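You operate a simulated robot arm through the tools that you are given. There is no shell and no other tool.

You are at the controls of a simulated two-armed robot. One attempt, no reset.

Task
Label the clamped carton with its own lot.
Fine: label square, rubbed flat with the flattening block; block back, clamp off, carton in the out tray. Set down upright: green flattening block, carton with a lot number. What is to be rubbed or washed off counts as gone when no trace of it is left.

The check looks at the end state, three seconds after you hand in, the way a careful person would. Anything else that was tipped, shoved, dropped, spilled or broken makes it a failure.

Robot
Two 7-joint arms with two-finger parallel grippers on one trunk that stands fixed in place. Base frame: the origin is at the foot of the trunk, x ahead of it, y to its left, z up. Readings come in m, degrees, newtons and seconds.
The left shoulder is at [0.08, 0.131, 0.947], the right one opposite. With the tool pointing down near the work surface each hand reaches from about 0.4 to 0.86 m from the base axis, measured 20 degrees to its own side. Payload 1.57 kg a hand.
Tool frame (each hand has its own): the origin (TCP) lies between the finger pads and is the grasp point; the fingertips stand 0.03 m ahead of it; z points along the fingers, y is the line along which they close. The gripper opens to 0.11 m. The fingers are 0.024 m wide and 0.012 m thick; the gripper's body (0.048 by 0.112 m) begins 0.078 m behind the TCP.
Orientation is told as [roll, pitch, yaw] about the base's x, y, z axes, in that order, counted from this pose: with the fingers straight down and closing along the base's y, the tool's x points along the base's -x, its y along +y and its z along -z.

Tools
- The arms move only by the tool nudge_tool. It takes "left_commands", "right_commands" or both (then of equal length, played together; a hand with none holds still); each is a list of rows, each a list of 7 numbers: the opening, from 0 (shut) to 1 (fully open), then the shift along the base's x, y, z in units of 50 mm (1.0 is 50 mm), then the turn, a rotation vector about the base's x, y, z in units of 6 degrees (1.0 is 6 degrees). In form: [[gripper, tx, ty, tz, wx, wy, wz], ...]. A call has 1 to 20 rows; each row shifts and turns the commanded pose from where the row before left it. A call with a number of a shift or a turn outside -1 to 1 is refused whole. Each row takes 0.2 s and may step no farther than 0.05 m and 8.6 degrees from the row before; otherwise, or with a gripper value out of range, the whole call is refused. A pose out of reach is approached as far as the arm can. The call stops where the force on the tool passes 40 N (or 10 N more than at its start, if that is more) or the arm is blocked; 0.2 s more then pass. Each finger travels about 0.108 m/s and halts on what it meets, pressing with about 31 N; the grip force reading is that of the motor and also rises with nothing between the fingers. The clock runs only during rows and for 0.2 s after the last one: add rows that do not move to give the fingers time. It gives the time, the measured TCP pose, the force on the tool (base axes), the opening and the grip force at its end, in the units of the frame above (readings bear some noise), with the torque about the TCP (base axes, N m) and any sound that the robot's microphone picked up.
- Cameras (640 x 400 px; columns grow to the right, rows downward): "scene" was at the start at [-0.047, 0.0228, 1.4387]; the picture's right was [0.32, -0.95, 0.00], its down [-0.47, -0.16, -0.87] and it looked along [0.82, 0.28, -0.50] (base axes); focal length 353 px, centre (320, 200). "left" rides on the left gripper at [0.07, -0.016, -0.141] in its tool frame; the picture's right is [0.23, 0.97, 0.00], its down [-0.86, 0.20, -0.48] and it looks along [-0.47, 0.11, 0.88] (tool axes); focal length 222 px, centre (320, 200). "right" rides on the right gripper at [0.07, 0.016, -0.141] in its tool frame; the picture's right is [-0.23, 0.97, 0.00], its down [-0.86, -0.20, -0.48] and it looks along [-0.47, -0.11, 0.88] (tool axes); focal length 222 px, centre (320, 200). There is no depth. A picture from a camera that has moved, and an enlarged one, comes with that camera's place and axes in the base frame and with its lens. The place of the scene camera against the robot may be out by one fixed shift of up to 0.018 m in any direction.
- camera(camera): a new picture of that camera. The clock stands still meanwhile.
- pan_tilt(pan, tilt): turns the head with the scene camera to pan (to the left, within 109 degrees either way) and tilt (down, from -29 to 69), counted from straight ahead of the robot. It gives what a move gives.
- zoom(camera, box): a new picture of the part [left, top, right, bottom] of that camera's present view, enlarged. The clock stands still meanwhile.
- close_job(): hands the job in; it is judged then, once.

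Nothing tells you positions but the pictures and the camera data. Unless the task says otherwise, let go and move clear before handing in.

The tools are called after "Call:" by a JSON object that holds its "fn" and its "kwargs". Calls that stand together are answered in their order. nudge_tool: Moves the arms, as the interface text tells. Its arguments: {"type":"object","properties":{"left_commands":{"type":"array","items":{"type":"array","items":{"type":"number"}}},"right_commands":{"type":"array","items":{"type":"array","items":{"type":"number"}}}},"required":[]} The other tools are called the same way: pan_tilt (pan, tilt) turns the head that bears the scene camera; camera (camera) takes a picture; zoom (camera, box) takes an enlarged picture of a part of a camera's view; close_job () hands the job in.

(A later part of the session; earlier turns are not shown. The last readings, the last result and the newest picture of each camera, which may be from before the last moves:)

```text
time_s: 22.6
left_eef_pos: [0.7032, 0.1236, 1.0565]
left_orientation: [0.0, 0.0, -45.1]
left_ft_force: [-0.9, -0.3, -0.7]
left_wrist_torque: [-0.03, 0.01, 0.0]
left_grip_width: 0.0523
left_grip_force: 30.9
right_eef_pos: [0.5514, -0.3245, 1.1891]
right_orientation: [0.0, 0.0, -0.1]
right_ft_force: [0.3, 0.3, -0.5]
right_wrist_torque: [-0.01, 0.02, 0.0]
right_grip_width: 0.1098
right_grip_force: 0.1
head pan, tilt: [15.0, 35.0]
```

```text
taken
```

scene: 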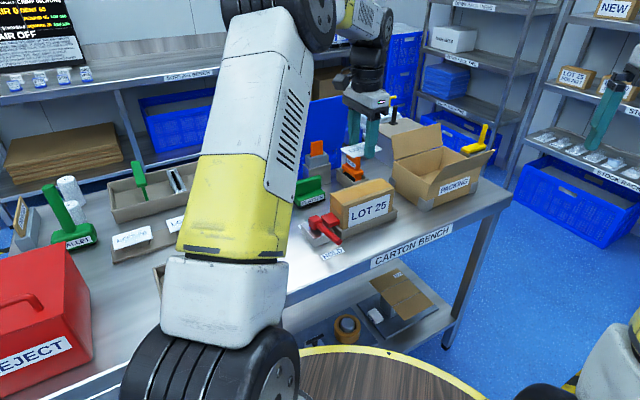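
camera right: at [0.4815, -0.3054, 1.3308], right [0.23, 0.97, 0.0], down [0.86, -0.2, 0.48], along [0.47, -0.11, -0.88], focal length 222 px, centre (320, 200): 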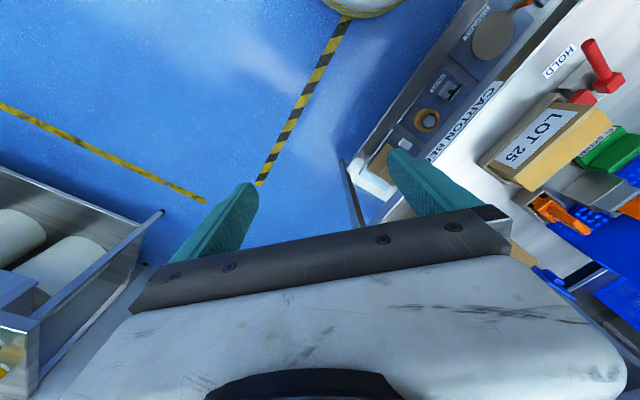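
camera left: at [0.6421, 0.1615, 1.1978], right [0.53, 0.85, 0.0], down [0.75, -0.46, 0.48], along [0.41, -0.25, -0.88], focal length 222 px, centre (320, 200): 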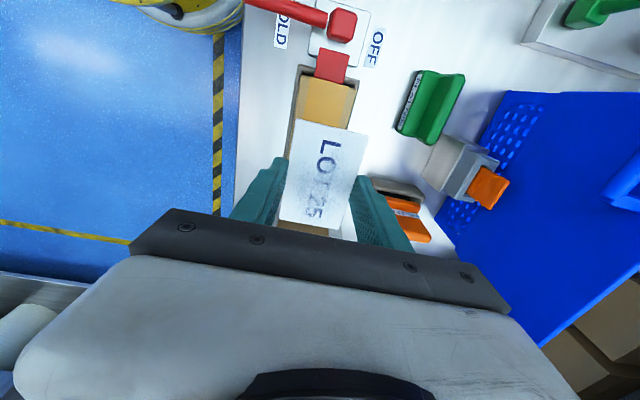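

Call:
{"fn": "zoom", "kwargs": {"camera": "left", "box": [256, 50, 384, 130]}}

Call:
{"fn": "zoom", "kwargs": {"camera": "left", "box": [224, 50, 448, 250]}}

Call:
{"fn": "zoom", "kwargs": {"camera": "scene", "box": [280, 120, 420, 250]}}

```text
5.00 times, centred on (320, 90) of left
camera zoom: at [0.642, 0.1618, 1.1977], right [0.53, 0.85, 0.0], down [0.75, -0.46, 0.48], along [0.41, -0.25, -0.88], focal length 1111 px, centre (320, 750)
```

zoom: 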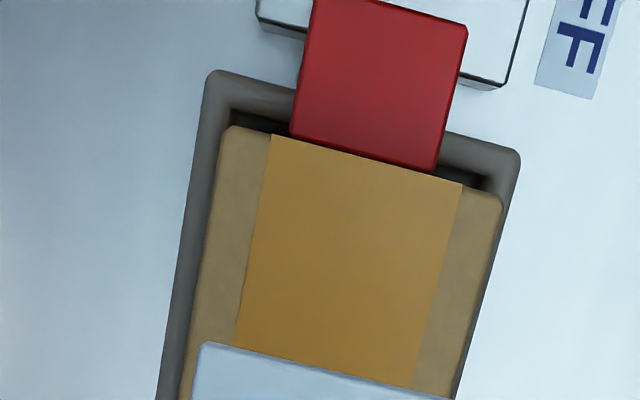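

```text
2.00 times, centred on (336, 150) of left
camera zoom: at [0.642, 0.1618, 1.1977], right [0.53, 0.85, 0.0], down [0.75, -0.46, 0.48], along [0.41, -0.25, -0.88], focal length 444 px, centre (288, 300)
```

zoom: 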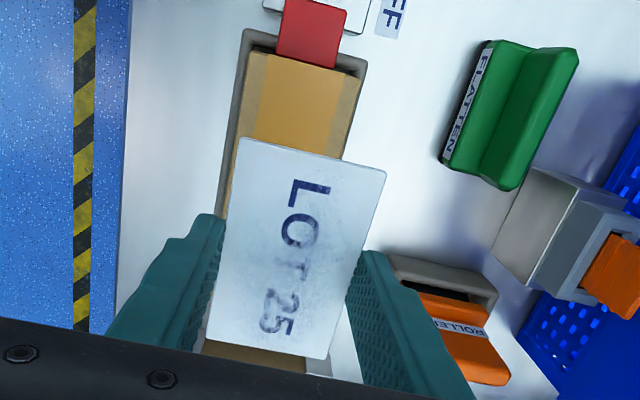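

```text
3.08 times, centred on (350, 185) of scene
camera zoom: at [-0.0475, 0.0162, 1.4305], right [0.26, -0.97, 0.0], down [-0.55, -0.15, -0.82], along [0.79, 0.21, -0.57], focal length 1085 px, centre (228, 246)
```

zoom: 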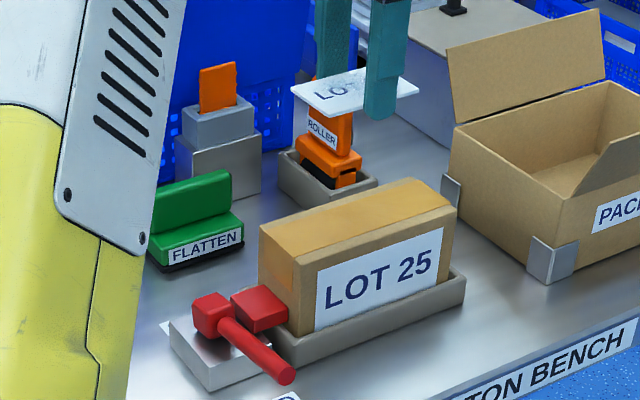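

The carton's top is at about z 0.93, centred near (0.704, 0.114). I'll shift 10 mm right to centre the label over it, descend part way and check again.

Call:
{"fn": "nudge_tool", "kwargs": {"left_commands": [[0.3, 0.022, -0.1, -0.3, 0, 0, 0], [0.3, 0, -0.1, -0.4, 0, 0, 0], [0.3, 0, 0, -0.4, 0, 0, 0], [0.3, 0, 0, -0.2, 0, 0, 0], [0.3, 0, 0, 0, 0, 0, 0]]}}

Call:
{"fn": "camera", "kwargs": {"camera": "left"}}

Call:
{"fn": "zoom", "kwargs": {"camera": "left", "box": [256, 40, 384, 120]}}

Call:
{"fn": "zoom", "kwargs": {"camera": "left", "box": [256, 100, 384, 180]}}

Call:
{"fn": "zoom", "kwargs": {"camera": "scene", "box": [300, 130, 420, 230]}}

```text
time_s: 23.8
left_eef_pos: [0.7035, 0.1165, 0.9914]
left_orientation: [0.0, 0.0, -45.0]
left_ft_force: [0.3, 0.2, -0.3]
left_wrist_torque: [-0.02, 0.0, -0.01]
left_grip_width: 0.0524
left_grip_force: 30.9
right_eef_pos: [0.552, -0.3237, 1.189]
right_orientation: [0.0, 0.0, 0.0]
right_ft_force: [-0.5, -0.5, 0.4]
right_wrist_torque: [0.02, -0.02, 0.0]
right_grip_width: 0.1097
right_grip_force: 0.0
head pan, tilt: [15.0, 35.0]
```

```text
taken
camera left: at [0.6422, 0.1548, 1.1321], right [0.53, 0.85, 0.0], down [0.75, -0.46, 0.48], along [0.41, -0.25, -0.88], focal length 222 px, centre (320, 200)
```

left: 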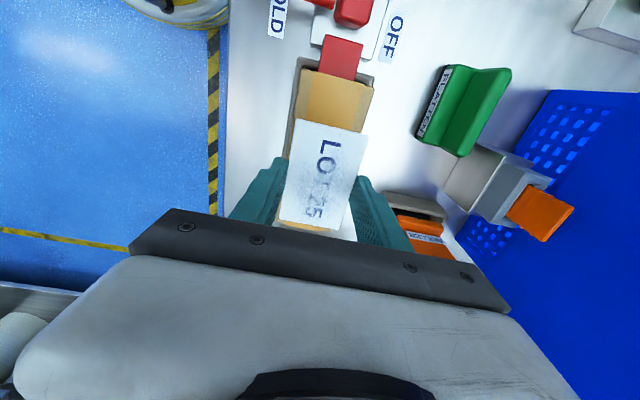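

```text
5.00 times, centred on (320, 80) of left
camera zoom: at [0.6422, 0.1548, 1.1321], right [0.53, 0.85, 0.0], down [0.75, -0.46, 0.48], along [0.41, -0.25, -0.88], focal length 1111 px, centre (320, 800)
```

zoom: 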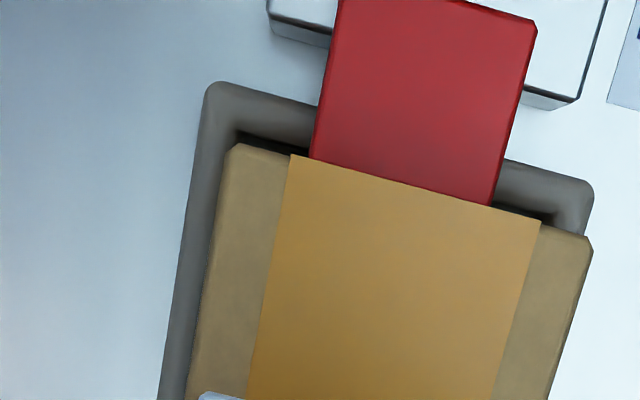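

```text
5.00 times, centred on (320, 140) of left
camera zoom: at [0.6422, 0.1548, 1.1321], right [0.53, 0.85, 0.0], down [0.75, -0.46, 0.48], along [0.41, -0.25, -0.88], focal length 1111 px, centre (320, 500)
```

zoom: 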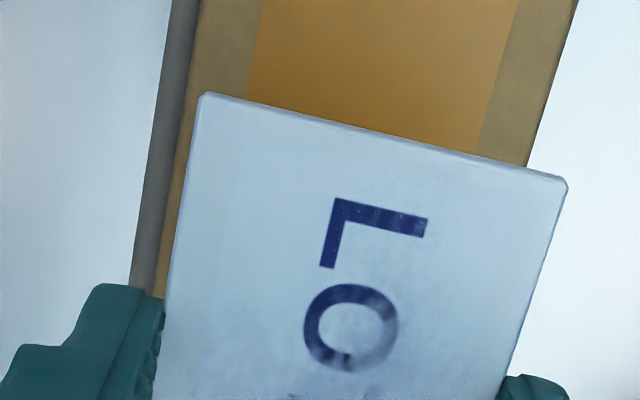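

```text
4.00 times, centred on (360, 180) of scene
camera zoom: at [-0.0475, 0.0162, 1.4305], right [0.26, -0.97, 0.0], down [-0.55, -0.15, -0.82], along [0.79, 0.21, -0.57], focal length 1411 px, centre (160, 280)
```

zoom: 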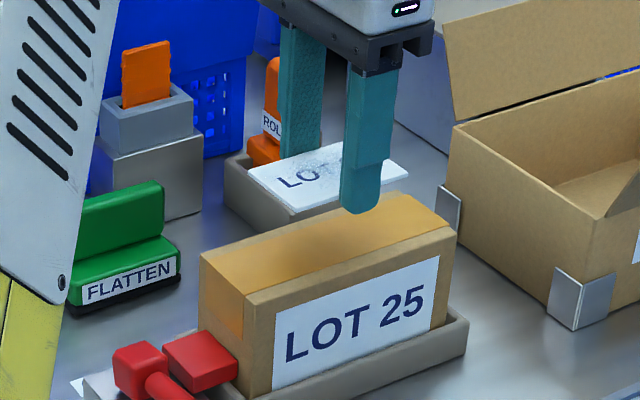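

The label is square to the carton and within a few mm of its centre. I'll fine-shift and descend to about 10 mm above contact.

Call:
{"fn": "nudge_tool", "kwargs": {"left_commands": [[0.3, 0.02, -0.06, -0.2, 0, 0, 0], [0.3, 0, 0, -0.2, 0, 0, 0], [0.3, 0, 0, -0.1, 0, 0, 0], [0.3, 0, 0, 0, 0, 0, 0]]}}

Call:
{"fn": "zoom", "kwargs": {"camera": "left", "box": [224, 50, 448, 250]}}

Call:
{"fn": "zoom", "kwargs": {"camera": "scene", "box": [330, 140, 410, 206]}}

```text
time_s: 24.8
left_eef_pos: [0.7039, 0.115, 0.9644]
left_orientation: [-0.1, 0.0, -45.1]
left_ft_force: [0.2, 0.4, -0.7]
left_wrist_torque: [-0.03, 0.01, -0.01]
left_grip_width: 0.0523
left_grip_force: 31.0
right_eef_pos: [0.5515, -0.3239, 1.1899]
right_orientation: [-0.1, -0.1, 0.0]
right_ft_force: [0.3, -0.3, -0.7]
right_wrist_torque: [-0.01, 0.02, -0.01]
right_grip_width: 0.1103
right_grip_force: 0.0
head pan, tilt: [15.0, 35.0]
```

```text
2.00 times, centred on (336, 150) of left
camera zoom: at [0.6428, 0.1517, 1.1069], right [0.53, 0.85, 0.0], down [0.75, -0.46, 0.48], along [0.41, -0.25, -0.88], focal length 444 px, centre (288, 300)
```

zoom: 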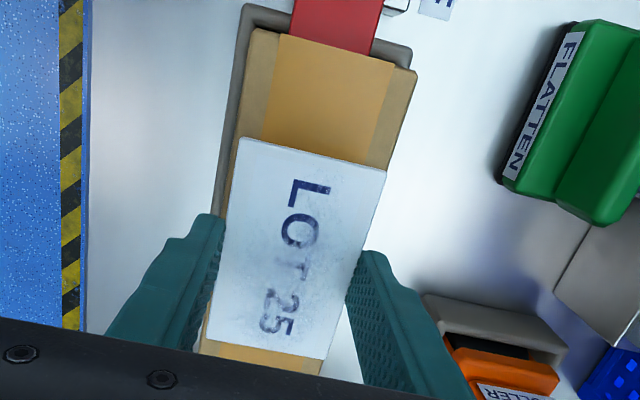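

```text
6.06 times, centred on (370, 173) of scene
camera zoom: at [-0.0475, 0.0162, 1.4305], right [0.26, -0.97, 0.0], down [-0.55, -0.15, -0.82], along [0.79, 0.21, -0.57], focal length 2137 px, centre (17, 364)
```

zoom: 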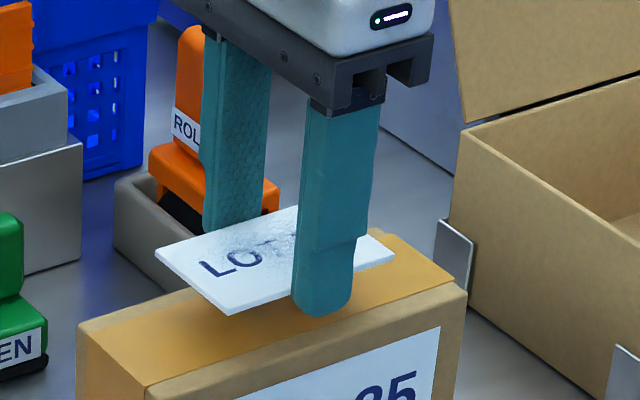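

About 8 mm above contact by my estimate. I'll descend in small steps while watching the force.

Call:
{"fn": "nudge_tool", "kwargs": {"left_commands": [[0.3, 0, 0, -0.04, 0, 0, 0], [0.3, 0, 0, -0.04, 0, 0, 0], [0.3, 0, 0, 0, 0, 0, 0]]}}

Call:
{"fn": "nudge_tool", "kwargs": {"left_commands": [[0.3, 0, 0, -0.04, 0, 0, 0], [0.3, 0, 0, 0, 0, 0, 0]]}}

Call:
{"fn": "zoom", "kwargs": {"camera": "scene", "box": [330, 140, 410, 206]}}

```text
time_s: 25.6
left_eef_pos: [0.7049, 0.1146, 0.9604]
left_orientation: [0.0, 0.1, -45.0]
left_ft_force: [0.4, 0.2, -0.9]
left_wrist_torque: [0.0, 0.01, -0.04]
left_grip_width: 0.0523
left_grip_force: 31.2
right_eef_pos: [0.5513, -0.322, 1.1885]
right_orientation: [-0.1, 0.0, -0.1]
right_ft_force: [0.1, -0.5, -0.2]
right_wrist_torque: [0.0, -0.01, 0.0]
right_grip_width: 0.1098
right_grip_force: 0.1
head pan, tilt: [15.0, 35.0]
```

```text
time_s: 26.2
left_eef_pos: [0.7038, 0.1147, 0.9596]
left_orientation: [0.1, -0.1, -45.0]
left_ft_force: [0.5, -1.1, 0.1]
left_wrist_torque: [0.01, -0.01, 0.02]
left_grip_width: 0.0525
left_grip_force: 31.4
right_eef_pos: [0.5518, -0.323, 1.1909]
right_orientation: [0.0, 0.0, 0.0]
right_ft_force: [1.1, 0.1, -0.2]
right_wrist_torque: [-0.02, -0.01, 0.01]
right_grip_width: 0.1098
right_grip_force: 0.1
head pan, tilt: [15.0, 35.0]
```

```text
6.06 times, centred on (370, 173) of scene
camera zoom: at [-0.0475, 0.0162, 1.4305], right [0.26, -0.97, 0.0], down [-0.55, -0.15, -0.82], along [0.79, 0.21, -0.57], focal length 2137 px, centre (17, 364)
```

zoom: 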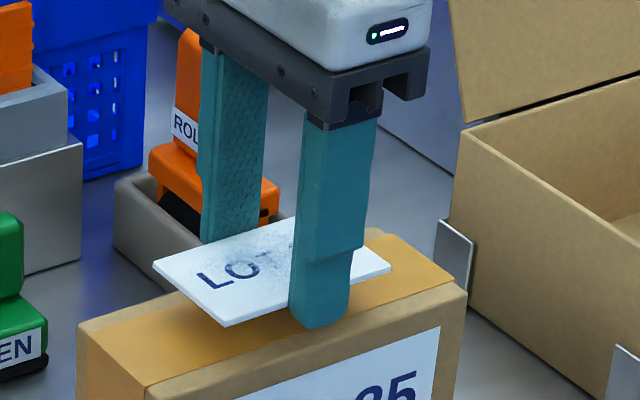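

Call:
{"fn": "nudge_tool", "kwargs": {"left_commands": [[0.3, 0, 0, -0.04, 0, 0, 0], [0.3, 0, 0, 0, 0, 0, 0]]}}

Call:
{"fn": "nudge_tool", "kwargs": {"left_commands": [[0.3, 0, 0, -0.03, 0, 0, 0], [0.3, 0, 0, 0, 0, 0, 0]]}}

Call:
{"fn": "zoom", "kwargs": {"camera": "scene", "box": [330, 140, 410, 206]}}

```text
time_s: 26.8
left_eef_pos: [0.7038, 0.1147, 0.9577]
left_orientation: [0.0, 0.0, -45.0]
left_ft_force: [-0.2, -0.6, 0.3]
left_wrist_torque: [0.03, 0.01, 0.01]
left_grip_width: 0.0526
left_grip_force: 31.1
right_eef_pos: [0.5506, -0.3234, 1.1903]
right_orientation: [0.1, 0.0, -0.1]
right_ft_force: [-0.8, -0.1, 0.8]
right_wrist_torque: [0.0, -0.01, 0.01]
right_grip_width: 0.1098
right_grip_force: 0.1
head pan, tilt: [15.0, 35.0]
```

```text
time_s: 27.4
left_eef_pos: [0.7038, 0.1136, 0.9549]
left_orientation: [0.0, 0.0, -44.9]
left_ft_force: [0.0, -0.3, 0.1]
left_wrist_torque: [0.05, 0.02, -0.01]
left_grip_width: 0.0522
left_grip_force: 30.8
right_eef_pos: [0.5521, -0.3238, 1.1886]
right_orientation: [0.0, 0.0, 0.1]
right_ft_force: [-0.2, -0.2, 0.8]
right_wrist_torque: [-0.01, 0.01, 0.0]
right_grip_width: 0.1099
right_grip_force: 0.0
head pan, tilt: [15.0, 35.0]
```

```text
6.06 times, centred on (370, 173) of scene
camera zoom: at [-0.0475, 0.0162, 1.4305], right [0.26, -0.97, 0.0], down [-0.55, -0.15, -0.82], along [0.79, 0.21, -0.57], focal length 2137 px, centre (17, 364)
```

zoom: 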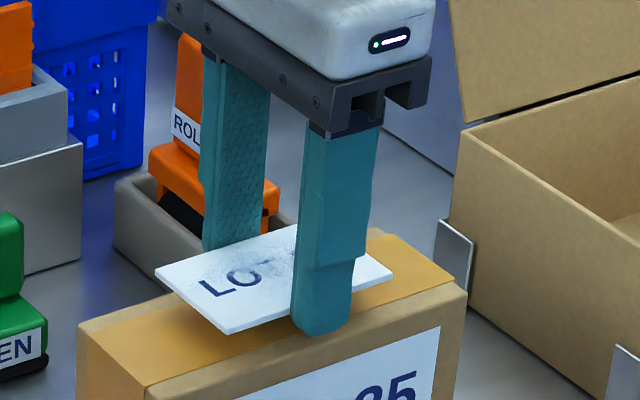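

Call:
{"fn": "nudge_tool", "kwargs": {"left_commands": [[0.3, 0, 0, -0.03, 0, 0, 0], [0.3, 0, 0, 0, 0, 0, 0]]}}

Call:
{"fn": "nudge_tool", "kwargs": {"left_commands": [[0.3, 0, 0, -0.03, 0, 0, 0], [0.3, 0, 0, 0, 0, 0, 0]]}}

Call:
{"fn": "zoom", "kwargs": {"camera": "scene", "box": [330, 140, 410, 206]}}

```text
time_s: 28.0
left_eef_pos: [0.7044, 0.1142, 0.9544]
left_orientation: [0.0, 0.0, -45.1]
left_ft_force: [0.2, 0.1, 0.0]
left_wrist_torque: [0.02, -0.03, -0.02]
left_grip_width: 0.0527
left_grip_force: 31.3
right_eef_pos: [0.5514, -0.3238, 1.1892]
right_orientation: [0.1, -0.1, 0.0]
right_ft_force: [0.1, 0.3, 0.1]
right_wrist_torque: [0.03, 0.01, 0.02]
right_grip_width: 0.1101
right_grip_force: 0.1
head pan, tilt: [15.0, 35.0]
```

```text
time_s: 28.6
left_eef_pos: [0.7028, 0.1143, 0.9531]
left_orientation: [0.0, 0.0, -45.1]
left_ft_force: [-0.2, -0.6, -1.0]
left_wrist_torque: [0.0, -0.04, 0.0]
left_grip_width: 0.0524
left_grip_force: 31.0
right_eef_pos: [0.5517, -0.3236, 1.1896]
right_orientation: [0.1, 0.0, 0.0]
right_ft_force: [0.1, 0.7, 0.4]
right_wrist_torque: [0.03, 0.02, 0.0]
right_grip_width: 0.1099
right_grip_force: 0.0
head pan, tilt: [15.0, 35.0]
```

```text
6.06 times, centred on (370, 173) of scene
camera zoom: at [-0.0475, 0.0162, 1.4305], right [0.26, -0.97, 0.0], down [-0.55, -0.15, -0.82], along [0.79, 0.21, -0.57], focal length 2137 px, centre (17, 364)
```

zoom: 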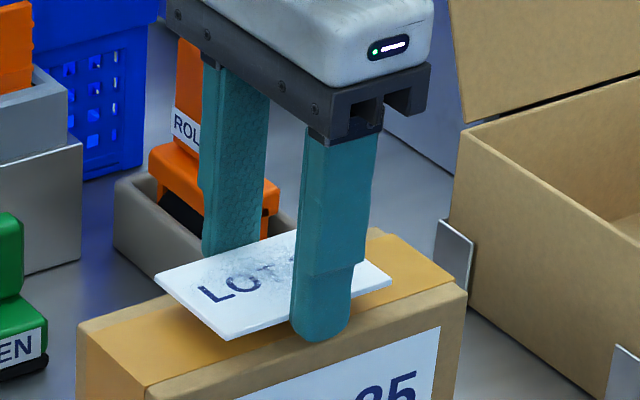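

Call:
{"fn": "nudge_tool", "kwargs": {"left_commands": [[0.3, 0, 0, -0.04, 0, 0, 0], [0.3, 0, 0, 0, 0, 0, 0]]}}

Call:
{"fn": "nudge_tool", "kwargs": {"left_commands": [[0.3, 0, 0, -0.03, 0, 0, 0], [0.3, 0, 0, 0, 0, 0, 0]]}}

Call:
{"fn": "zoom", "kwargs": {"camera": "scene", "box": [340, 150, 410, 206]}}

```text
time_s: 29.2
left_eef_pos: [0.7058, 0.1141, 0.9505]
left_orientation: [0.0, -0.1, -45.0]
left_ft_force: [0.3, 0.9, 0.0]
left_wrist_torque: [-0.01, -0.01, 0.01]
left_grip_width: 0.0525
left_grip_force: 30.7
right_eef_pos: [0.5517, -0.3224, 1.1889]
right_orientation: [0.1, 0.1, 0.0]
right_ft_force: [-1.1, -1.1, -0.5]
right_wrist_torque: [-0.01, 0.0, -0.02]
right_grip_width: 0.1099
right_grip_force: 0.1
head pan, tilt: [15.0, 35.0]
```

```text
time_s: 29.8
left_eef_pos: [0.7044, 0.1149, 0.951]
left_orientation: [0.0, 0.0, -45.0]
left_ft_force: [-0.8, -0.6, 0.1]
left_wrist_torque: [0.05, -0.02, -0.04]
left_grip_width: 0.0524
left_grip_force: 31.4
right_eef_pos: [0.5508, -0.3234, 1.189]
right_orientation: [-0.1, -0.1, 0.0]
right_ft_force: [-0.6, 0.6, 0.0]
right_wrist_torque: [-0.02, 0.0, -0.03]
right_grip_width: 0.1099
right_grip_force: 0.1
head pan, tilt: [15.0, 35.0]
```

```text
7.14 times, centred on (375, 178) of scene
camera zoom: at [-0.0475, 0.0162, 1.4305], right [0.26, -0.97, 0.0], down [-0.55, -0.15, -0.82], along [0.79, 0.21, -0.57], focal length 2519 px, centre (-73, 357)
```

zoom: 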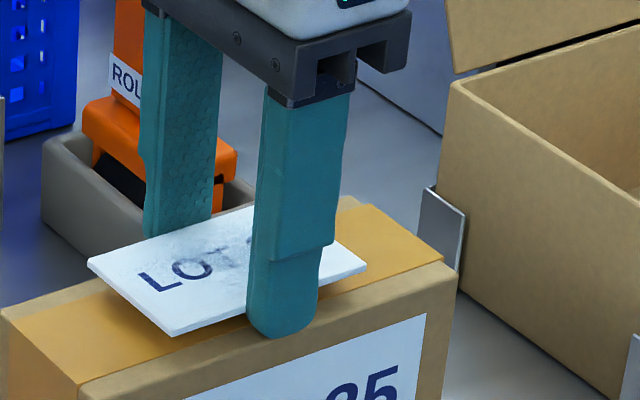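

Call:
{"fn": "nudge_tool", "kwargs": {"left_commands": [[0.3, 0, 0, -0.04, 0, 0, 0], [0.3, 0, 0, 0, 0, 0, 0]]}}

Call:
{"fn": "nudge_tool", "kwargs": {"left_commands": [[0.3, 0, 0, -0.03, 0, 0, 0], [0.3, 0, 0, 0, 0, 0, 0]]}}

Call:
{"fn": "zoom", "kwargs": {"camera": "scene", "box": [340, 150, 410, 206]}}

Call:
{"fn": "zoom", "kwargs": {"camera": "left", "box": [224, 50, 448, 250]}}

```text
time_s: 30.4
left_eef_pos: [0.7029, 0.1158, 0.9478]
left_orientation: [0.1, -0.1, -45.0]
left_ft_force: [0.0, 0.5, -0.3]
left_wrist_torque: [0.01, 0.03, 0.02]
left_grip_width: 0.0524
left_grip_force: 31.2
right_eef_pos: [0.5513, -0.3218, 1.1907]
right_orientation: [0.0, 0.0, -0.1]
right_ft_force: [0.8, -0.1, -0.5]
right_wrist_torque: [-0.01, 0.0, -0.02]
right_grip_width: 0.11
right_grip_force: 0.1
head pan, tilt: [15.0, 35.0]
```

```text
time_s: 31.0
left_eef_pos: [0.7037, 0.115, 0.9469]
left_orientation: [0.0, 0.0, -44.9]
left_ft_force: [-2.2, 1.4, 7.5]
left_wrist_torque: [-0.03, 0.14, 0.01]
left_grip_width: 0.0524
left_grip_force: 30.7
right_eef_pos: [0.5518, -0.3223, 1.1906]
right_orientation: [0.0, 0.0, 0.0]
right_ft_force: [-0.6, -0.3, 0.4]
right_wrist_torque: [0.0, 0.0, -0.03]
right_grip_width: 0.11
right_grip_force: 0.0
head pan, tilt: [15.0, 35.0]
```

```text
7.14 times, centred on (375, 178) of scene
camera zoom: at [-0.0478, 0.0162, 1.4305], right [0.26, -0.97, 0.0], down [-0.55, -0.15, -0.82], along [0.79, 0.21, -0.57], focal length 2519 px, centre (-73, 357)
```

zoom: 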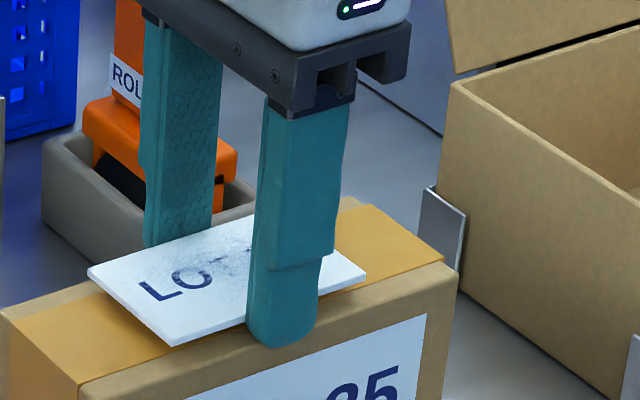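

```text
2.00 times, centred on (336, 150) of left
camera zoom: at [0.6422, 0.1519, 1.088], right [0.53, 0.85, 0.0], down [0.75, -0.46, 0.48], along [0.41, -0.25, -0.88], focal length 444 px, centre (288, 300)
```

zoom: 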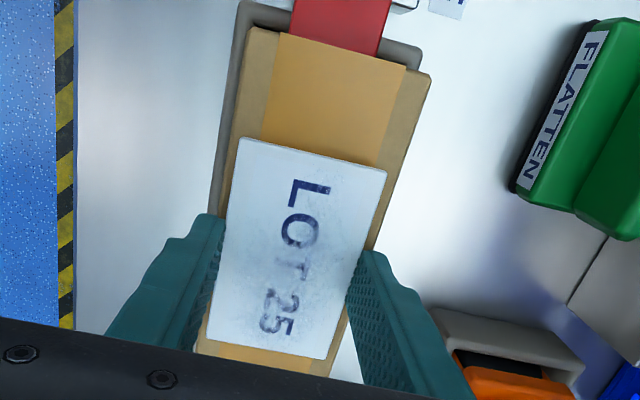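

Fingertips just touch the carton top (7.5 N), the label is square and centred, its underside a few mm above. I'll relieve the pressure slightly and open the fingers to lay it down.

Call:
{"fn": "nudge_tool", "kwargs": {"left_commands": [[0.3, 0, 0, 0.01, 0, 0, 0], [0.3, 0, 0, 0, 0, 0, 0], [0.5, 0, 0, 0, 0, 0, 0], [0.5, 0, 0, 0, 0, 0, 0], [0.6, 0, 0, 0, 0, 0, 0], [0.6, 0, 0, 0, 0, 0, 0]]}}

Call:
{"fn": "zoom", "kwargs": {"camera": "scene", "box": [340, 150, 410, 206]}}

Call:
{"fn": "zoom", "kwargs": {"camera": "left", "box": [224, 50, 448, 250]}}

```text
time_s: 32.4
left_eef_pos: [0.7021, 0.1127, 0.9466]
left_orientation: [0.0, 0.0, -44.9]
left_ft_force: [-2.6, -1.0, 8.3]
left_wrist_torque: [0.17, -0.14, 0.03]
left_grip_width: 0.0634
left_grip_force: 0.0
right_eef_pos: [0.5517, -0.3234, 1.191]
right_orientation: [0.0, 0.1, 0.0]
right_ft_force: [1.0, 0.2, 0.3]
right_wrist_torque: [0.01, 0.04, 0.01]
right_grip_width: 0.1101
right_grip_force: 0.0
head pan, tilt: [15.0, 35.0]
```

```text
7.14 times, centred on (375, 178) of scene
camera zoom: at [-0.048, 0.016, 1.4305], right [0.26, -0.97, 0.0], down [-0.55, -0.15, -0.82], along [0.79, 0.21, -0.57], focal length 2519 px, centre (-73, 357)
```

zoom: 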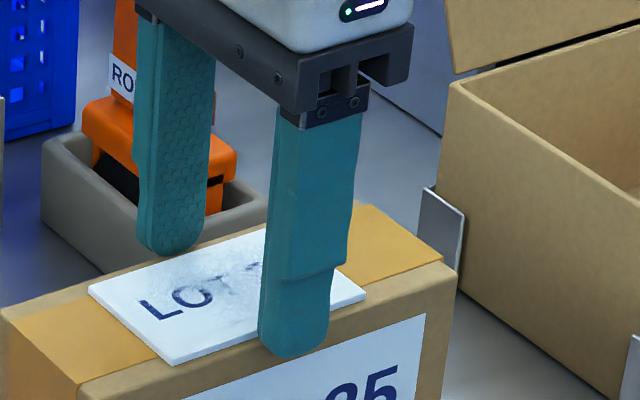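

```text
2.00 times, centred on (336, 150) of left
camera zoom: at [0.641, 0.1508, 1.088], right [0.53, 0.85, 0.0], down [0.75, -0.46, 0.48], along [0.41, -0.25, -0.88], focal length 444 px, centre (288, 300)
```

zoom: 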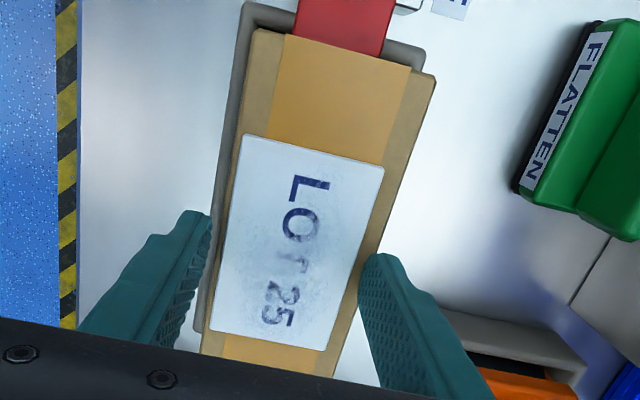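

The label now lies on the carton, square and nearly centred. I'll lift straight up and check.

Call:
{"fn": "nudge_tool", "kwargs": {"left_commands": [[0.6, 0, 0, 0.06, 0, 0, 0], [0.6, 0, 0, 0.2, 0, 0, 0], [0.75, 0, 0, 0.5, 0, 0, 0], [0.75, 0, 0, 0.8, 0, 0, 0], [0.75, 0, 0, 0.8, 0, 0, 0], [0.75, 0, 0, 0, 0, 0, 0]]}}

Call:
{"fn": "camera", "kwargs": {"camera": "left"}}

Call:
{"fn": "zoom", "kwargs": {"camera": "left", "box": [256, 60, 416, 200]}}

Call:
{"fn": "zoom", "kwargs": {"camera": "scene", "box": [290, 140, 420, 250]}}

```text
time_s: 33.8
left_eef_pos: [0.7018, 0.1156, 1.0646]
left_orientation: [0.0, 0.1, -45.0]
left_ft_force: [0.7, -0.5, 0.8]
left_wrist_torque: [-0.01, -0.02, 0.03]
left_grip_width: 0.0826
left_grip_force: 0.1
right_eef_pos: [0.5506, -0.3229, 1.1904]
right_orientation: [0.1, 0.0, 0.1]
right_ft_force: [0.5, 0.1, -0.7]
right_wrist_torque: [0.05, -0.01, -0.03]
right_grip_width: 0.1101
right_grip_force: 0.1
head pan, tilt: [15.0, 35.0]
```

```text
taken
camera left: at [0.6411, 0.1525, 1.2066], right [0.53, 0.85, 0.0], down [0.75, -0.46, 0.48], along [0.41, -0.25, -0.88], focal length 222 px, centre (320, 200)
```

left: 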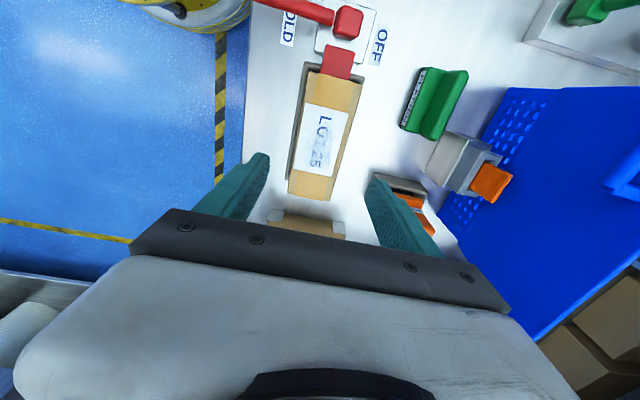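

```text
2.86 times, centred on (336, 130) of left
camera zoom: at [0.6411, 0.1525, 1.2066], right [0.53, 0.85, 0.0], down [0.75, -0.46, 0.48], along [0.41, -0.25, -0.88], focal length 635 px, centre (274, 400)
```

zoom: 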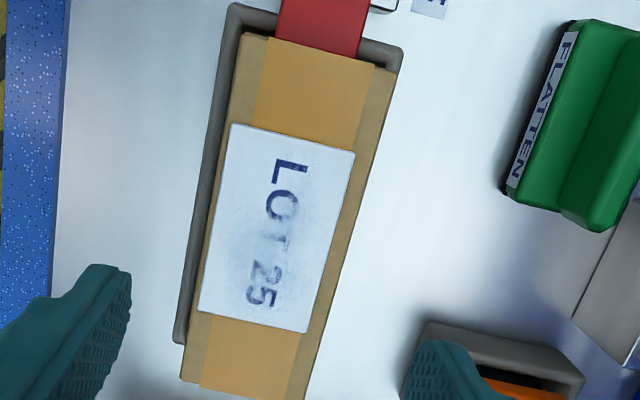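

```text
3.64 times, centred on (355, 195) of scene
camera zoom: at [-0.0475, 0.0162, 1.4305], right [0.26, -0.97, 0.0], down [-0.55, -0.15, -0.82], along [0.79, 0.21, -0.57], focal length 1282 px, centre (193, 218)
```

zoom: 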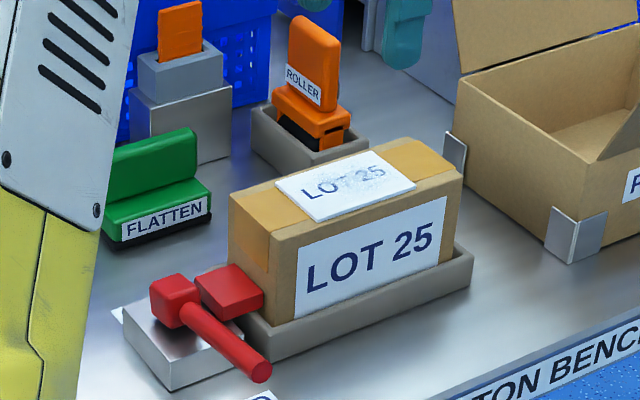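

The label lies flat and square on the carton. Next is the FLATTEN block near (0.747, 0.264); I'll move above it to measure its handle.

Call:
{"fn": "nudge_tool", "kwargs": {"left_commands": [[0.75, 0.2, 0.6, 0, 0, 0, 0], [0.75, 0.2, 0.6, 0, 0, 0, 0], [0.75, 0.2, 0.6, 0, 0, 0, 0], [0.75, 0.2, 0.6, 0, 0, 0, 0], [0.75, 0.1, 0.5, 0, 0, 0, 0], [0.75, 0, 0, 0, 0, 0, 0]]}}

Call:
{"fn": "camera", "kwargs": {"camera": "left"}}

Call:
{"fn": "zoom", "kwargs": {"camera": "left", "box": [250, 90, 410, 190]}}

Call:
{"fn": "zoom", "kwargs": {"camera": "scene", "box": [290, 140, 420, 250]}}

```text
time_s: 35.2
left_eef_pos: [0.7496, 0.2593, 1.0647]
left_orientation: [0.1, 0.0, -45.0]
left_ft_force: [-0.7, -0.2, 0.2]
left_wrist_torque: [0.0, 0.0, -0.02]
left_grip_width: 0.0825
left_grip_force: 0.0
right_eef_pos: [0.5505, -0.3224, 1.1897]
right_orientation: [0.0, 0.0, 0.0]
right_ft_force: [-0.1, -1.0, -0.6]
right_wrist_torque: [0.03, -0.01, 0.0]
right_grip_width: 0.1099
right_grip_force: 0.1
head pan, tilt: [15.0, 35.0]
```

```text
taken
camera left: at [0.6889, 0.2967, 1.207], right [0.53, 0.85, 0.0], down [0.75, -0.46, 0.48], along [0.41, -0.25, -0.88], focal length 222 px, centre (320, 200)
```

left: 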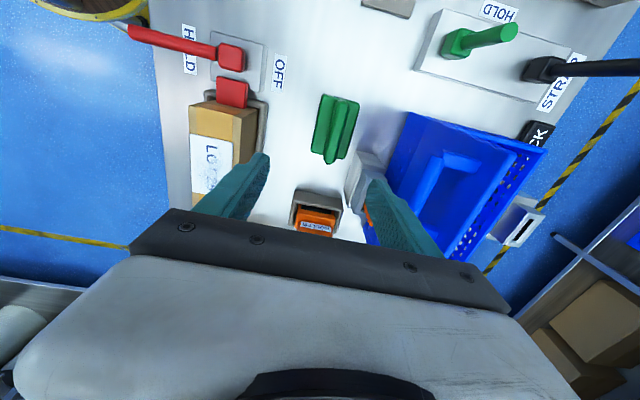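

```text
4.00 times, centred on (330, 140) of left
camera zoom: at [0.6889, 0.2967, 1.207], right [0.53, 0.85, 0.0], down [0.75, -0.46, 0.48], along [0.41, -0.25, -0.88], focal length 888 px, centre (280, 440)
```

zoom: 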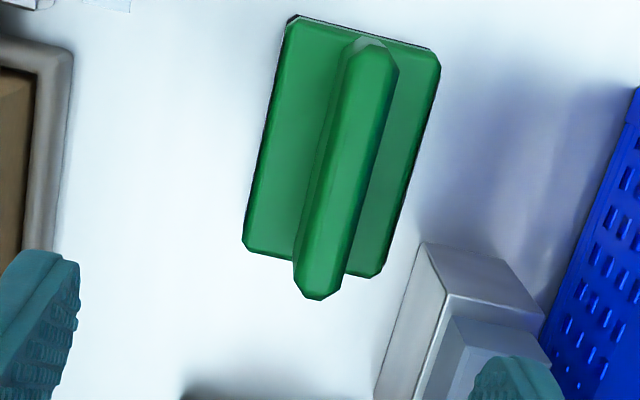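

```text
3.64 times, centred on (355, 195) of scene
camera zoom: at [-0.0475, 0.0162, 1.4305], right [0.26, -0.97, 0.0], down [-0.55, -0.15, -0.82], along [0.79, 0.21, -0.57], focal length 1282 px, centre (193, 218)
```

zoom: 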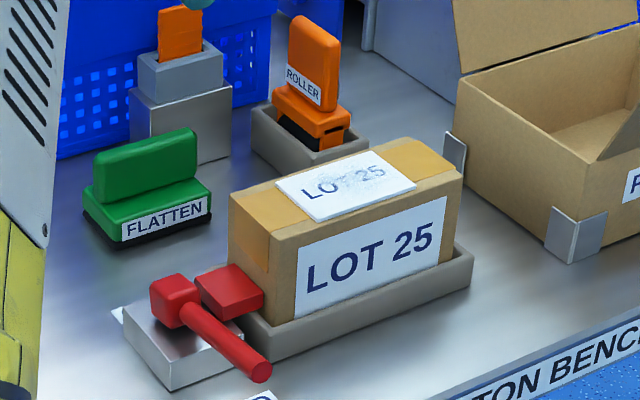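

Block base is about 88 × 58 mm, centred near (0.761, 0.279), ridge handle top at z≈0.874. I'll position above it with the fingers at 55 mm and check.

Call:
{"fn": "nudge_tool", "kwargs": {"left_commands": [[0.5, 0.115, 0.19, -0.4, 0, 0, 0], [0.5, 0.115, 0.2, -0.6, 0, 0, 0], [0.5, 0, 0, -0.8, 0, 0, 0], [0.5, 0, 0, -0.5, 0, 0, 0], [0.5, 0, 0, 0, 0, 0, 0]]}}

Call:
{"fn": "camera", "kwargs": {"camera": "left"}}

Call:
{"fn": "zoom", "kwargs": {"camera": "left", "box": [240, 80, 400, 220]}}

Call:
{"fn": "zoom", "kwargs": {"camera": "scene", "box": [290, 120, 370, 200]}}

```text
time_s: 36.1
left_eef_pos: [0.7664, 0.2809, 0.9808]
left_orientation: [1.0, -0.7, -44.8]
left_ft_force: [-4.3, -1.3, 12.6]
left_wrist_torque: [0.84, -0.57, 0.2]
left_grip_width: 0.0549
left_grip_force: 0.1
right_eef_pos: [0.5514, -0.323, 1.1889]
right_orientation: [0.2, 0.0, 0.0]
right_ft_force: [-1.3, -0.2, -0.5]
right_wrist_torque: [-0.01, -0.02, -0.03]
right_grip_width: 0.1101
right_grip_force: 0.0
head pan, tilt: [15.0, 35.0]
stopped in row 4 (left hand): the force on the tool passed its limit at 56 N (the readings are from after the stop); the commanded pose is now the measured one
```

```text
taken
camera left: at [0.7015, 0.3168, 1.122], right [0.53, 0.85, 0.02], down [0.74, -0.46, 0.49], along [0.43, -0.25, -0.87], focal length 222 px, centre (320, 200)
```

left: 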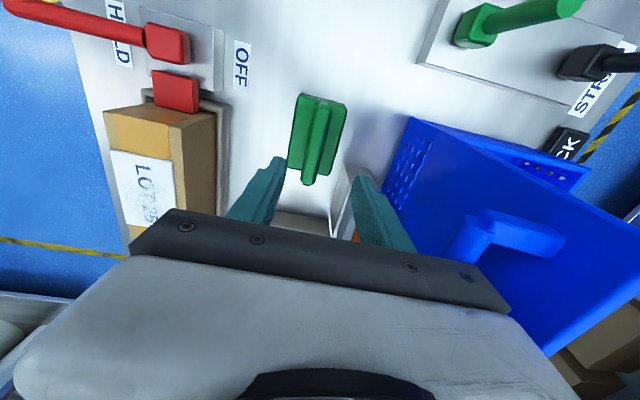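

```text
2.86 times, centred on (320, 150) of left
camera zoom: at [0.7015, 0.3168, 1.122], right [0.53, 0.85, 0.02], down [0.74, -0.46, 0.49], along [0.43, -0.25, -0.87], focal length 635 px, centre (320, 343)
```

zoom: 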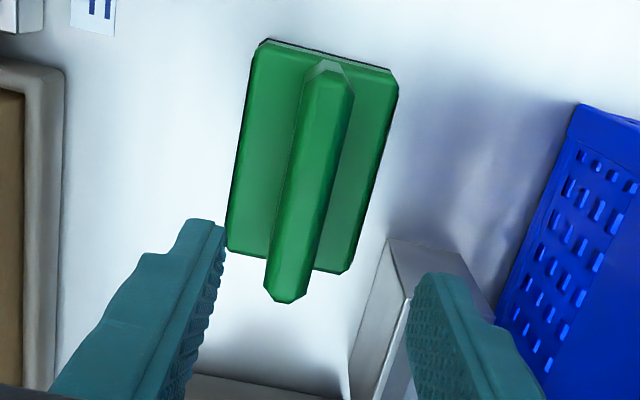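

```text
5.00 times, centred on (330, 160) of scene
camera zoom: at [-0.0484, 0.0159, 1.4305], right [0.26, -0.97, 0.0], down [-0.55, -0.15, -0.82], along [0.79, 0.21, -0.57], focal length 1763 px, centre (270, 400)
```

zoom: 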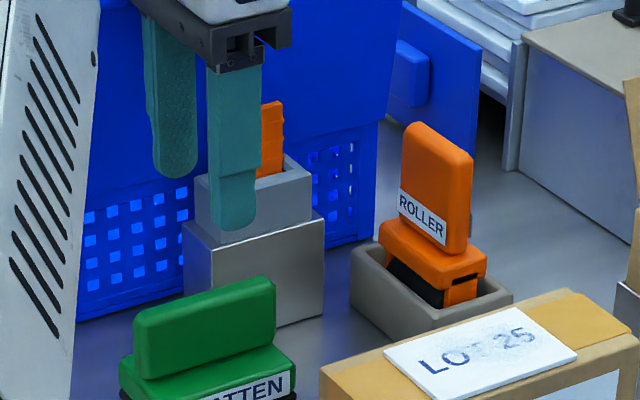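

The hand met something on its far side — likely the blue bin's lid handle. I'll look at the scene before doing anything else.

Call:
{"fn": "camera", "kwargs": {"camera": "scene"}}

Call:
{"fn": "zoom", "kwargs": {"camera": "scene", "box": [260, 60, 420, 180]}}

Call:
{"fn": "zoom", "kwargs": {"camera": "left", "box": [340, 100, 640, 290]}}

```text
taken
```

scene: 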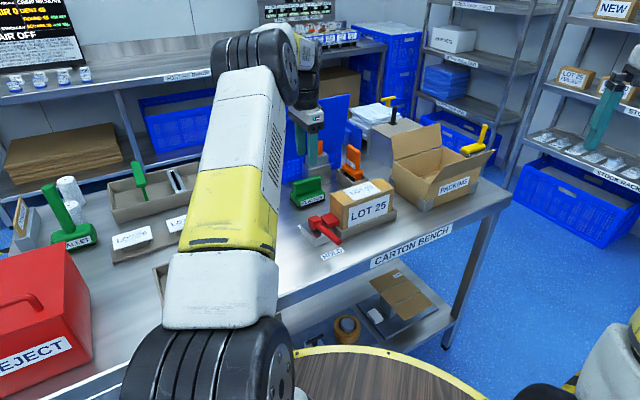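

```text
3.33 times, centred on (340, 120) of scene
camera zoom: at [-0.0484, 0.0159, 1.4305], right [0.26, -0.97, 0.0], down [-0.55, -0.15, -0.82], along [0.79, 0.21, -0.57], focal length 1176 px, centre (253, 467)
```

zoom: 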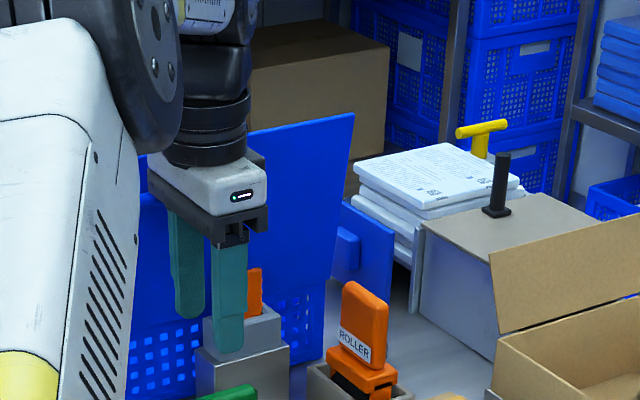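

```text
2.11 times, centred on (490, 195) of left
camera zoom: at [0.7015, 0.3168, 1.122], right [0.53, 0.85, 0.02], down [0.74, -0.46, 0.49], along [0.43, -0.25, -0.87], focal length 468 px, centre (-38, 210)
```

zoom: 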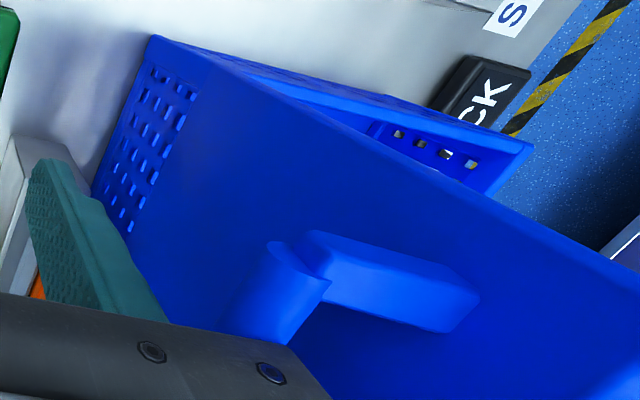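

The gripper's far end pressed on the lid's handle from above. I'll go straight up, then compare the bin with its first appearance.

Call:
{"fn": "nudge_tool", "kwargs": {"left_commands": [[0.5, 0, 0, 0.2, 0, 0, 0], [0.5, 0, 0, 0.4, 0, 0, 0], [0.5, 0, 0, 0.6, 0, 0, 0], [0.5, 0, 0, 0.6, 0, 0, 0], [0.5, 0, 0, 0.6, 0, 0, 0], [0.5, 0, 0, 0, 0, 0, 0]]}}

Call:
{"fn": "camera", "kwargs": {"camera": "left"}}

Call:
{"fn": "nudge_tool", "kwargs": {"left_commands": [[0.5, -0.4, 0.4, 0.2, 0, 0, 0], [0.5, -0.8, 0.4, 0.2, 0, 0, 0], [0.5, -0.8, 0.2, 0, 0, 0, 0], [0.5, -0.8, 0.2, 0, 0, 0, 0], [0.5, -0.8, 0.2, 0, 0, 0, 0], [0.5, -0.8, 0.2, 0, 0, 0, 0]]}}

Call:
{"fn": "pan_tilt", "kwargs": {"pan": 18.9, "tilt": 29.8}}

Call:
{"fn": "camera", "kwargs": {"camera": "scene"}}

Call:
{"fn": "zoom", "kwargs": {"camera": "scene", "box": [270, 110, 430, 210]}}

```text
time_s: 37.5
left_eef_pos: [0.7654, 0.2814, 1.0982]
left_orientation: [0.9, -0.5, -44.9]
left_ft_force: [0.9, -0.1, -0.4]
left_wrist_torque: [0.0, 0.04, 0.01]
left_grip_width: 0.0552
left_grip_force: 0.0
right_eef_pos: [0.5509, -0.3227, 1.1905]
right_orientation: [-0.1, 0.0, 0.0]
right_ft_force: [0.5, -0.1, 0.1]
right_wrist_torque: [0.01, 0.02, -0.01]
right_grip_width: 0.1099
right_grip_force: 0.1
head pan, tilt: [15.0, 35.0]
```

```text
taken
camera left: at [0.7019, 0.3174, 1.2385], right [0.53, 0.85, 0.01], down [0.74, -0.46, 0.49], along [0.42, -0.25, -0.87], focal length 222 px, centre (320, 200)
```

left: 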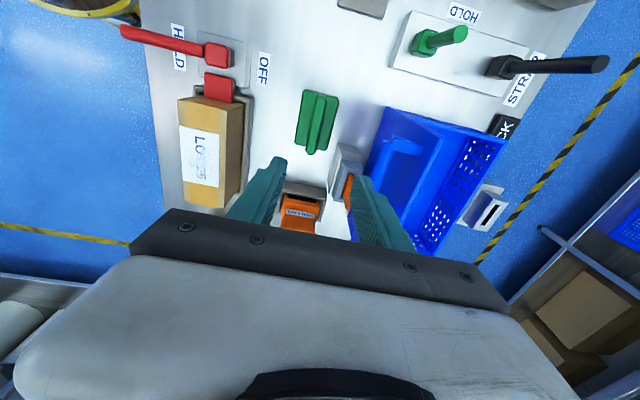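

```text
time_s: 38.9
left_eef_pos: [0.5465, 0.3611, 1.1186]
left_orientation: [0.8, -0.5, -44.9]
left_ft_force: [0.1, 0.2, 0.0]
left_wrist_torque: [-0.03, 0.02, 0.03]
left_grip_width: 0.0551
left_grip_force: 0.1
right_eef_pos: [0.5514, -0.3238, 1.1896]
right_orientation: [0.1, 0.1, -0.1]
right_ft_force: [0.2, -0.1, 0.2]
right_wrist_torque: [-0.03, 0.03, 0.0]
right_grip_width: 0.11
right_grip_force: 0.0
head pan, tilt: [15.0, 35.0]
```

```text
time_s: 39.5
left_eef_pos: [0.5462, 0.3618, 1.119]
left_orientation: [0.7, -0.5, -44.9]
left_ft_force: [0.6, -0.3, 1.1]
left_wrist_torque: [0.01, -0.03, 0.0]
left_grip_width: 0.0549
left_grip_force: 0.1
right_eef_pos: [0.5517, -0.3226, 1.1904]
right_orientation: [0.1, 0.0, 0.1]
right_ft_force: [0.2, -0.2, 0.6]
right_wrist_torque: [0.03, 0.0, 0.01]
right_grip_width: 0.1097
right_grip_force: 0.1
head pan, tilt: [18.9, 29.8]
```

```text
taken
```

scene: 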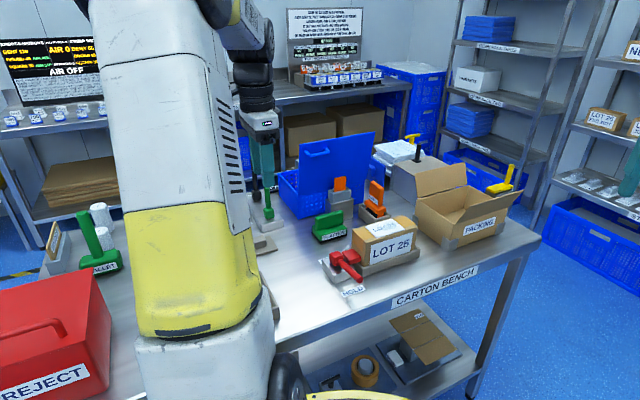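

```text
4.00 times, centred on (350, 160) of scene
camera zoom: at [-0.047, 0.0227, 1.4386], right [0.32, -0.95, 0.0], down [-0.47, -0.16, -0.87], along [0.82, 0.28, -0.5], focal length 1411 px, centre (200, 360)
```

zoom: 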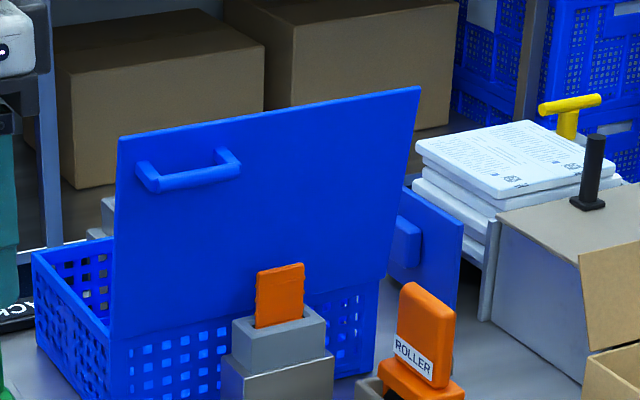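

Nothing moved: the lid, bin and orange piece are where they were. The lid's handle overhangs the block, so I'll turn the hand to +45° (narrow side toward the lid) and grip the block's ridge by its ends instead.

Call:
{"fn": "nudge_tool", "kwargs": {"left_commands": [[0.8, 0, 0, 0, -0.03, 0.147, 0], [1, 0, 0, 0, 0, 0, 1], [1, 0, 0, 0, 0, 0, 1], [1, 0, 0, 0, 0, 0, 1], [1, 0, 0, 0, 0, 0, 1], [1, 0, 0, 0, 0, 0, 1], [1, 0, 0, 0, 0, 0, 1], [1, 0, 0, 0, 0, 0, 1], [1, 0, 0, 0, 0, 0, 1], [1, 0, 0, 0, 0, 0, 1], [1, 0, 0, 0, 0, 0, 1], [1, 0, 0, 0, 0, 0, 1], [1, 0, 0, 0, 0, 0, 1], [1, 0, 0, 0, 0, 0, 1], [1, 0, 0, 0, 0, 0, 1], [1, 0, 0, 0, 0, 0, 0.98], [1, 0, 0, 0, 0, 0, 0]]}}

Call:
{"fn": "camera", "kwargs": {"camera": "left"}}

```text
time_s: 43.1
left_eef_pos: [0.5466, 0.3608, 1.1193]
left_orientation: [0.1, 0.0, 45.0]
left_ft_force: [-0.3, 0.3, 0.0]
left_wrist_torque: [0.0, 0.0, 0.03]
left_grip_width: 0.1101
left_grip_force: 0.0
right_eef_pos: [0.5519, -0.3224, 1.1893]
right_orientation: [0.0, 0.1, 0.0]
right_ft_force: [0.9, -0.2, -0.1]
right_wrist_torque: [-0.01, -0.01, 0.02]
right_grip_width: 0.1099
right_grip_force: 0.0
head pan, tilt: [18.9, 29.8]
```

```text
taken
camera left: at [0.5079, 0.2987, 1.2605], right [-0.85, 0.53, 0.0], down [0.46, 0.75, 0.48], along [0.25, 0.41, -0.88], focal length 222 px, centre (320, 200)
```

left: 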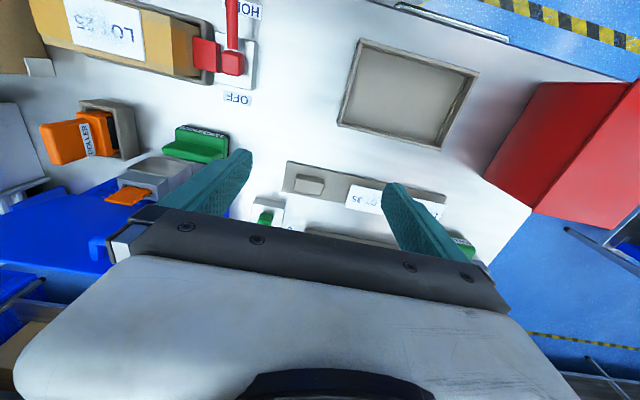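

Call:
{"fn": "nudge_tool", "kwargs": {"left_commands": [[1, 0.7, -0.27, 0, 0, 0, 0], [1, 0.7, -0.27, 0, 0, 0, 0], [1, 0.7, -0.27, 0, 0, 0, 0], [1, 0.7, -0.27, 0, 0, 0, 0], [1, 0.7, -0.27, -0.2, 0, 0, 0], [1, 0.7, -0.27, -0.2, 0, 0, 0], [1, 0, 0, 0, 0, 0, 0]]}}

Call:
{"fn": "camera", "kwargs": {"camera": "left"}}

Call:
{"fn": "zoom", "kwargs": {"camera": "left", "box": [240, 80, 400, 180]}}

Call:
{"fn": "zoom", "kwargs": {"camera": "scene", "box": [270, 80, 430, 250]}}

```text
time_s: 44.8
left_eef_pos: [0.7548, 0.2824, 1.0986]
left_orientation: [0.1, 0.0, 45.0]
left_ft_force: [0.2, 0.2, 0.6]
left_wrist_torque: [-0.01, 0.02, 0.0]
left_grip_width: 0.1103
left_grip_force: 0.0
right_eef_pos: [0.5513, -0.3236, 1.1895]
right_orientation: [0.1, -0.1, 0.0]
right_ft_force: [-0.4, 0.3, 0.1]
right_wrist_torque: [-0.04, 0.01, -0.01]
right_grip_width: 0.11
right_grip_force: 0.0
head pan, tilt: [18.9, 29.8]
```

```text
taken
camera left: at [0.7169, 0.22, 1.2399], right [-0.85, 0.53, 0.0], down [0.46, 0.74, 0.48], along [0.25, 0.41, -0.88], focal length 222 px, centre (320, 200)
```

left: 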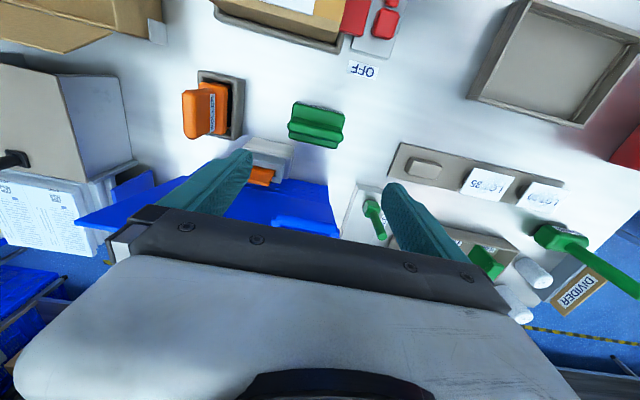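

```text
4.00 times, centred on (320, 130) of left
camera zoom: at [0.7169, 0.22, 1.2399], right [-0.85, 0.53, 0.0], down [0.46, 0.74, 0.48], along [0.25, 0.41, -0.88], focal length 888 px, centre (320, 480)
```

zoom: 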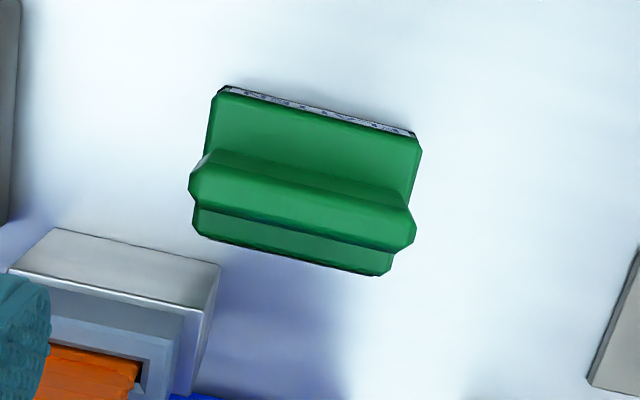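

```text
2.35 times, centred on (350, 165) of scene
camera zoom: at [-0.0468, 0.0227, 1.4386], right [0.32, -0.95, 0.0], down [-0.47, -0.16, -0.87], along [0.82, 0.28, -0.5], focal length 830 px, centre (249, 282)
```

zoom: 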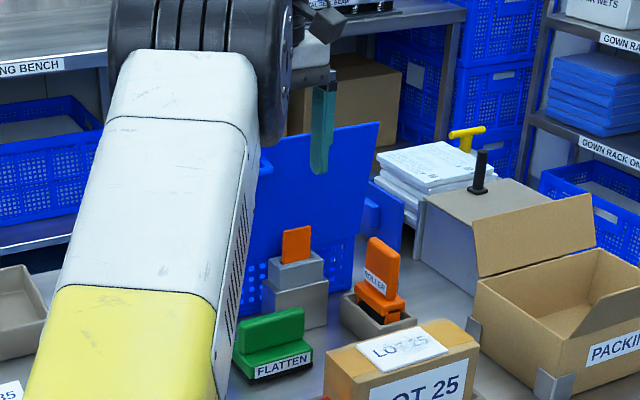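

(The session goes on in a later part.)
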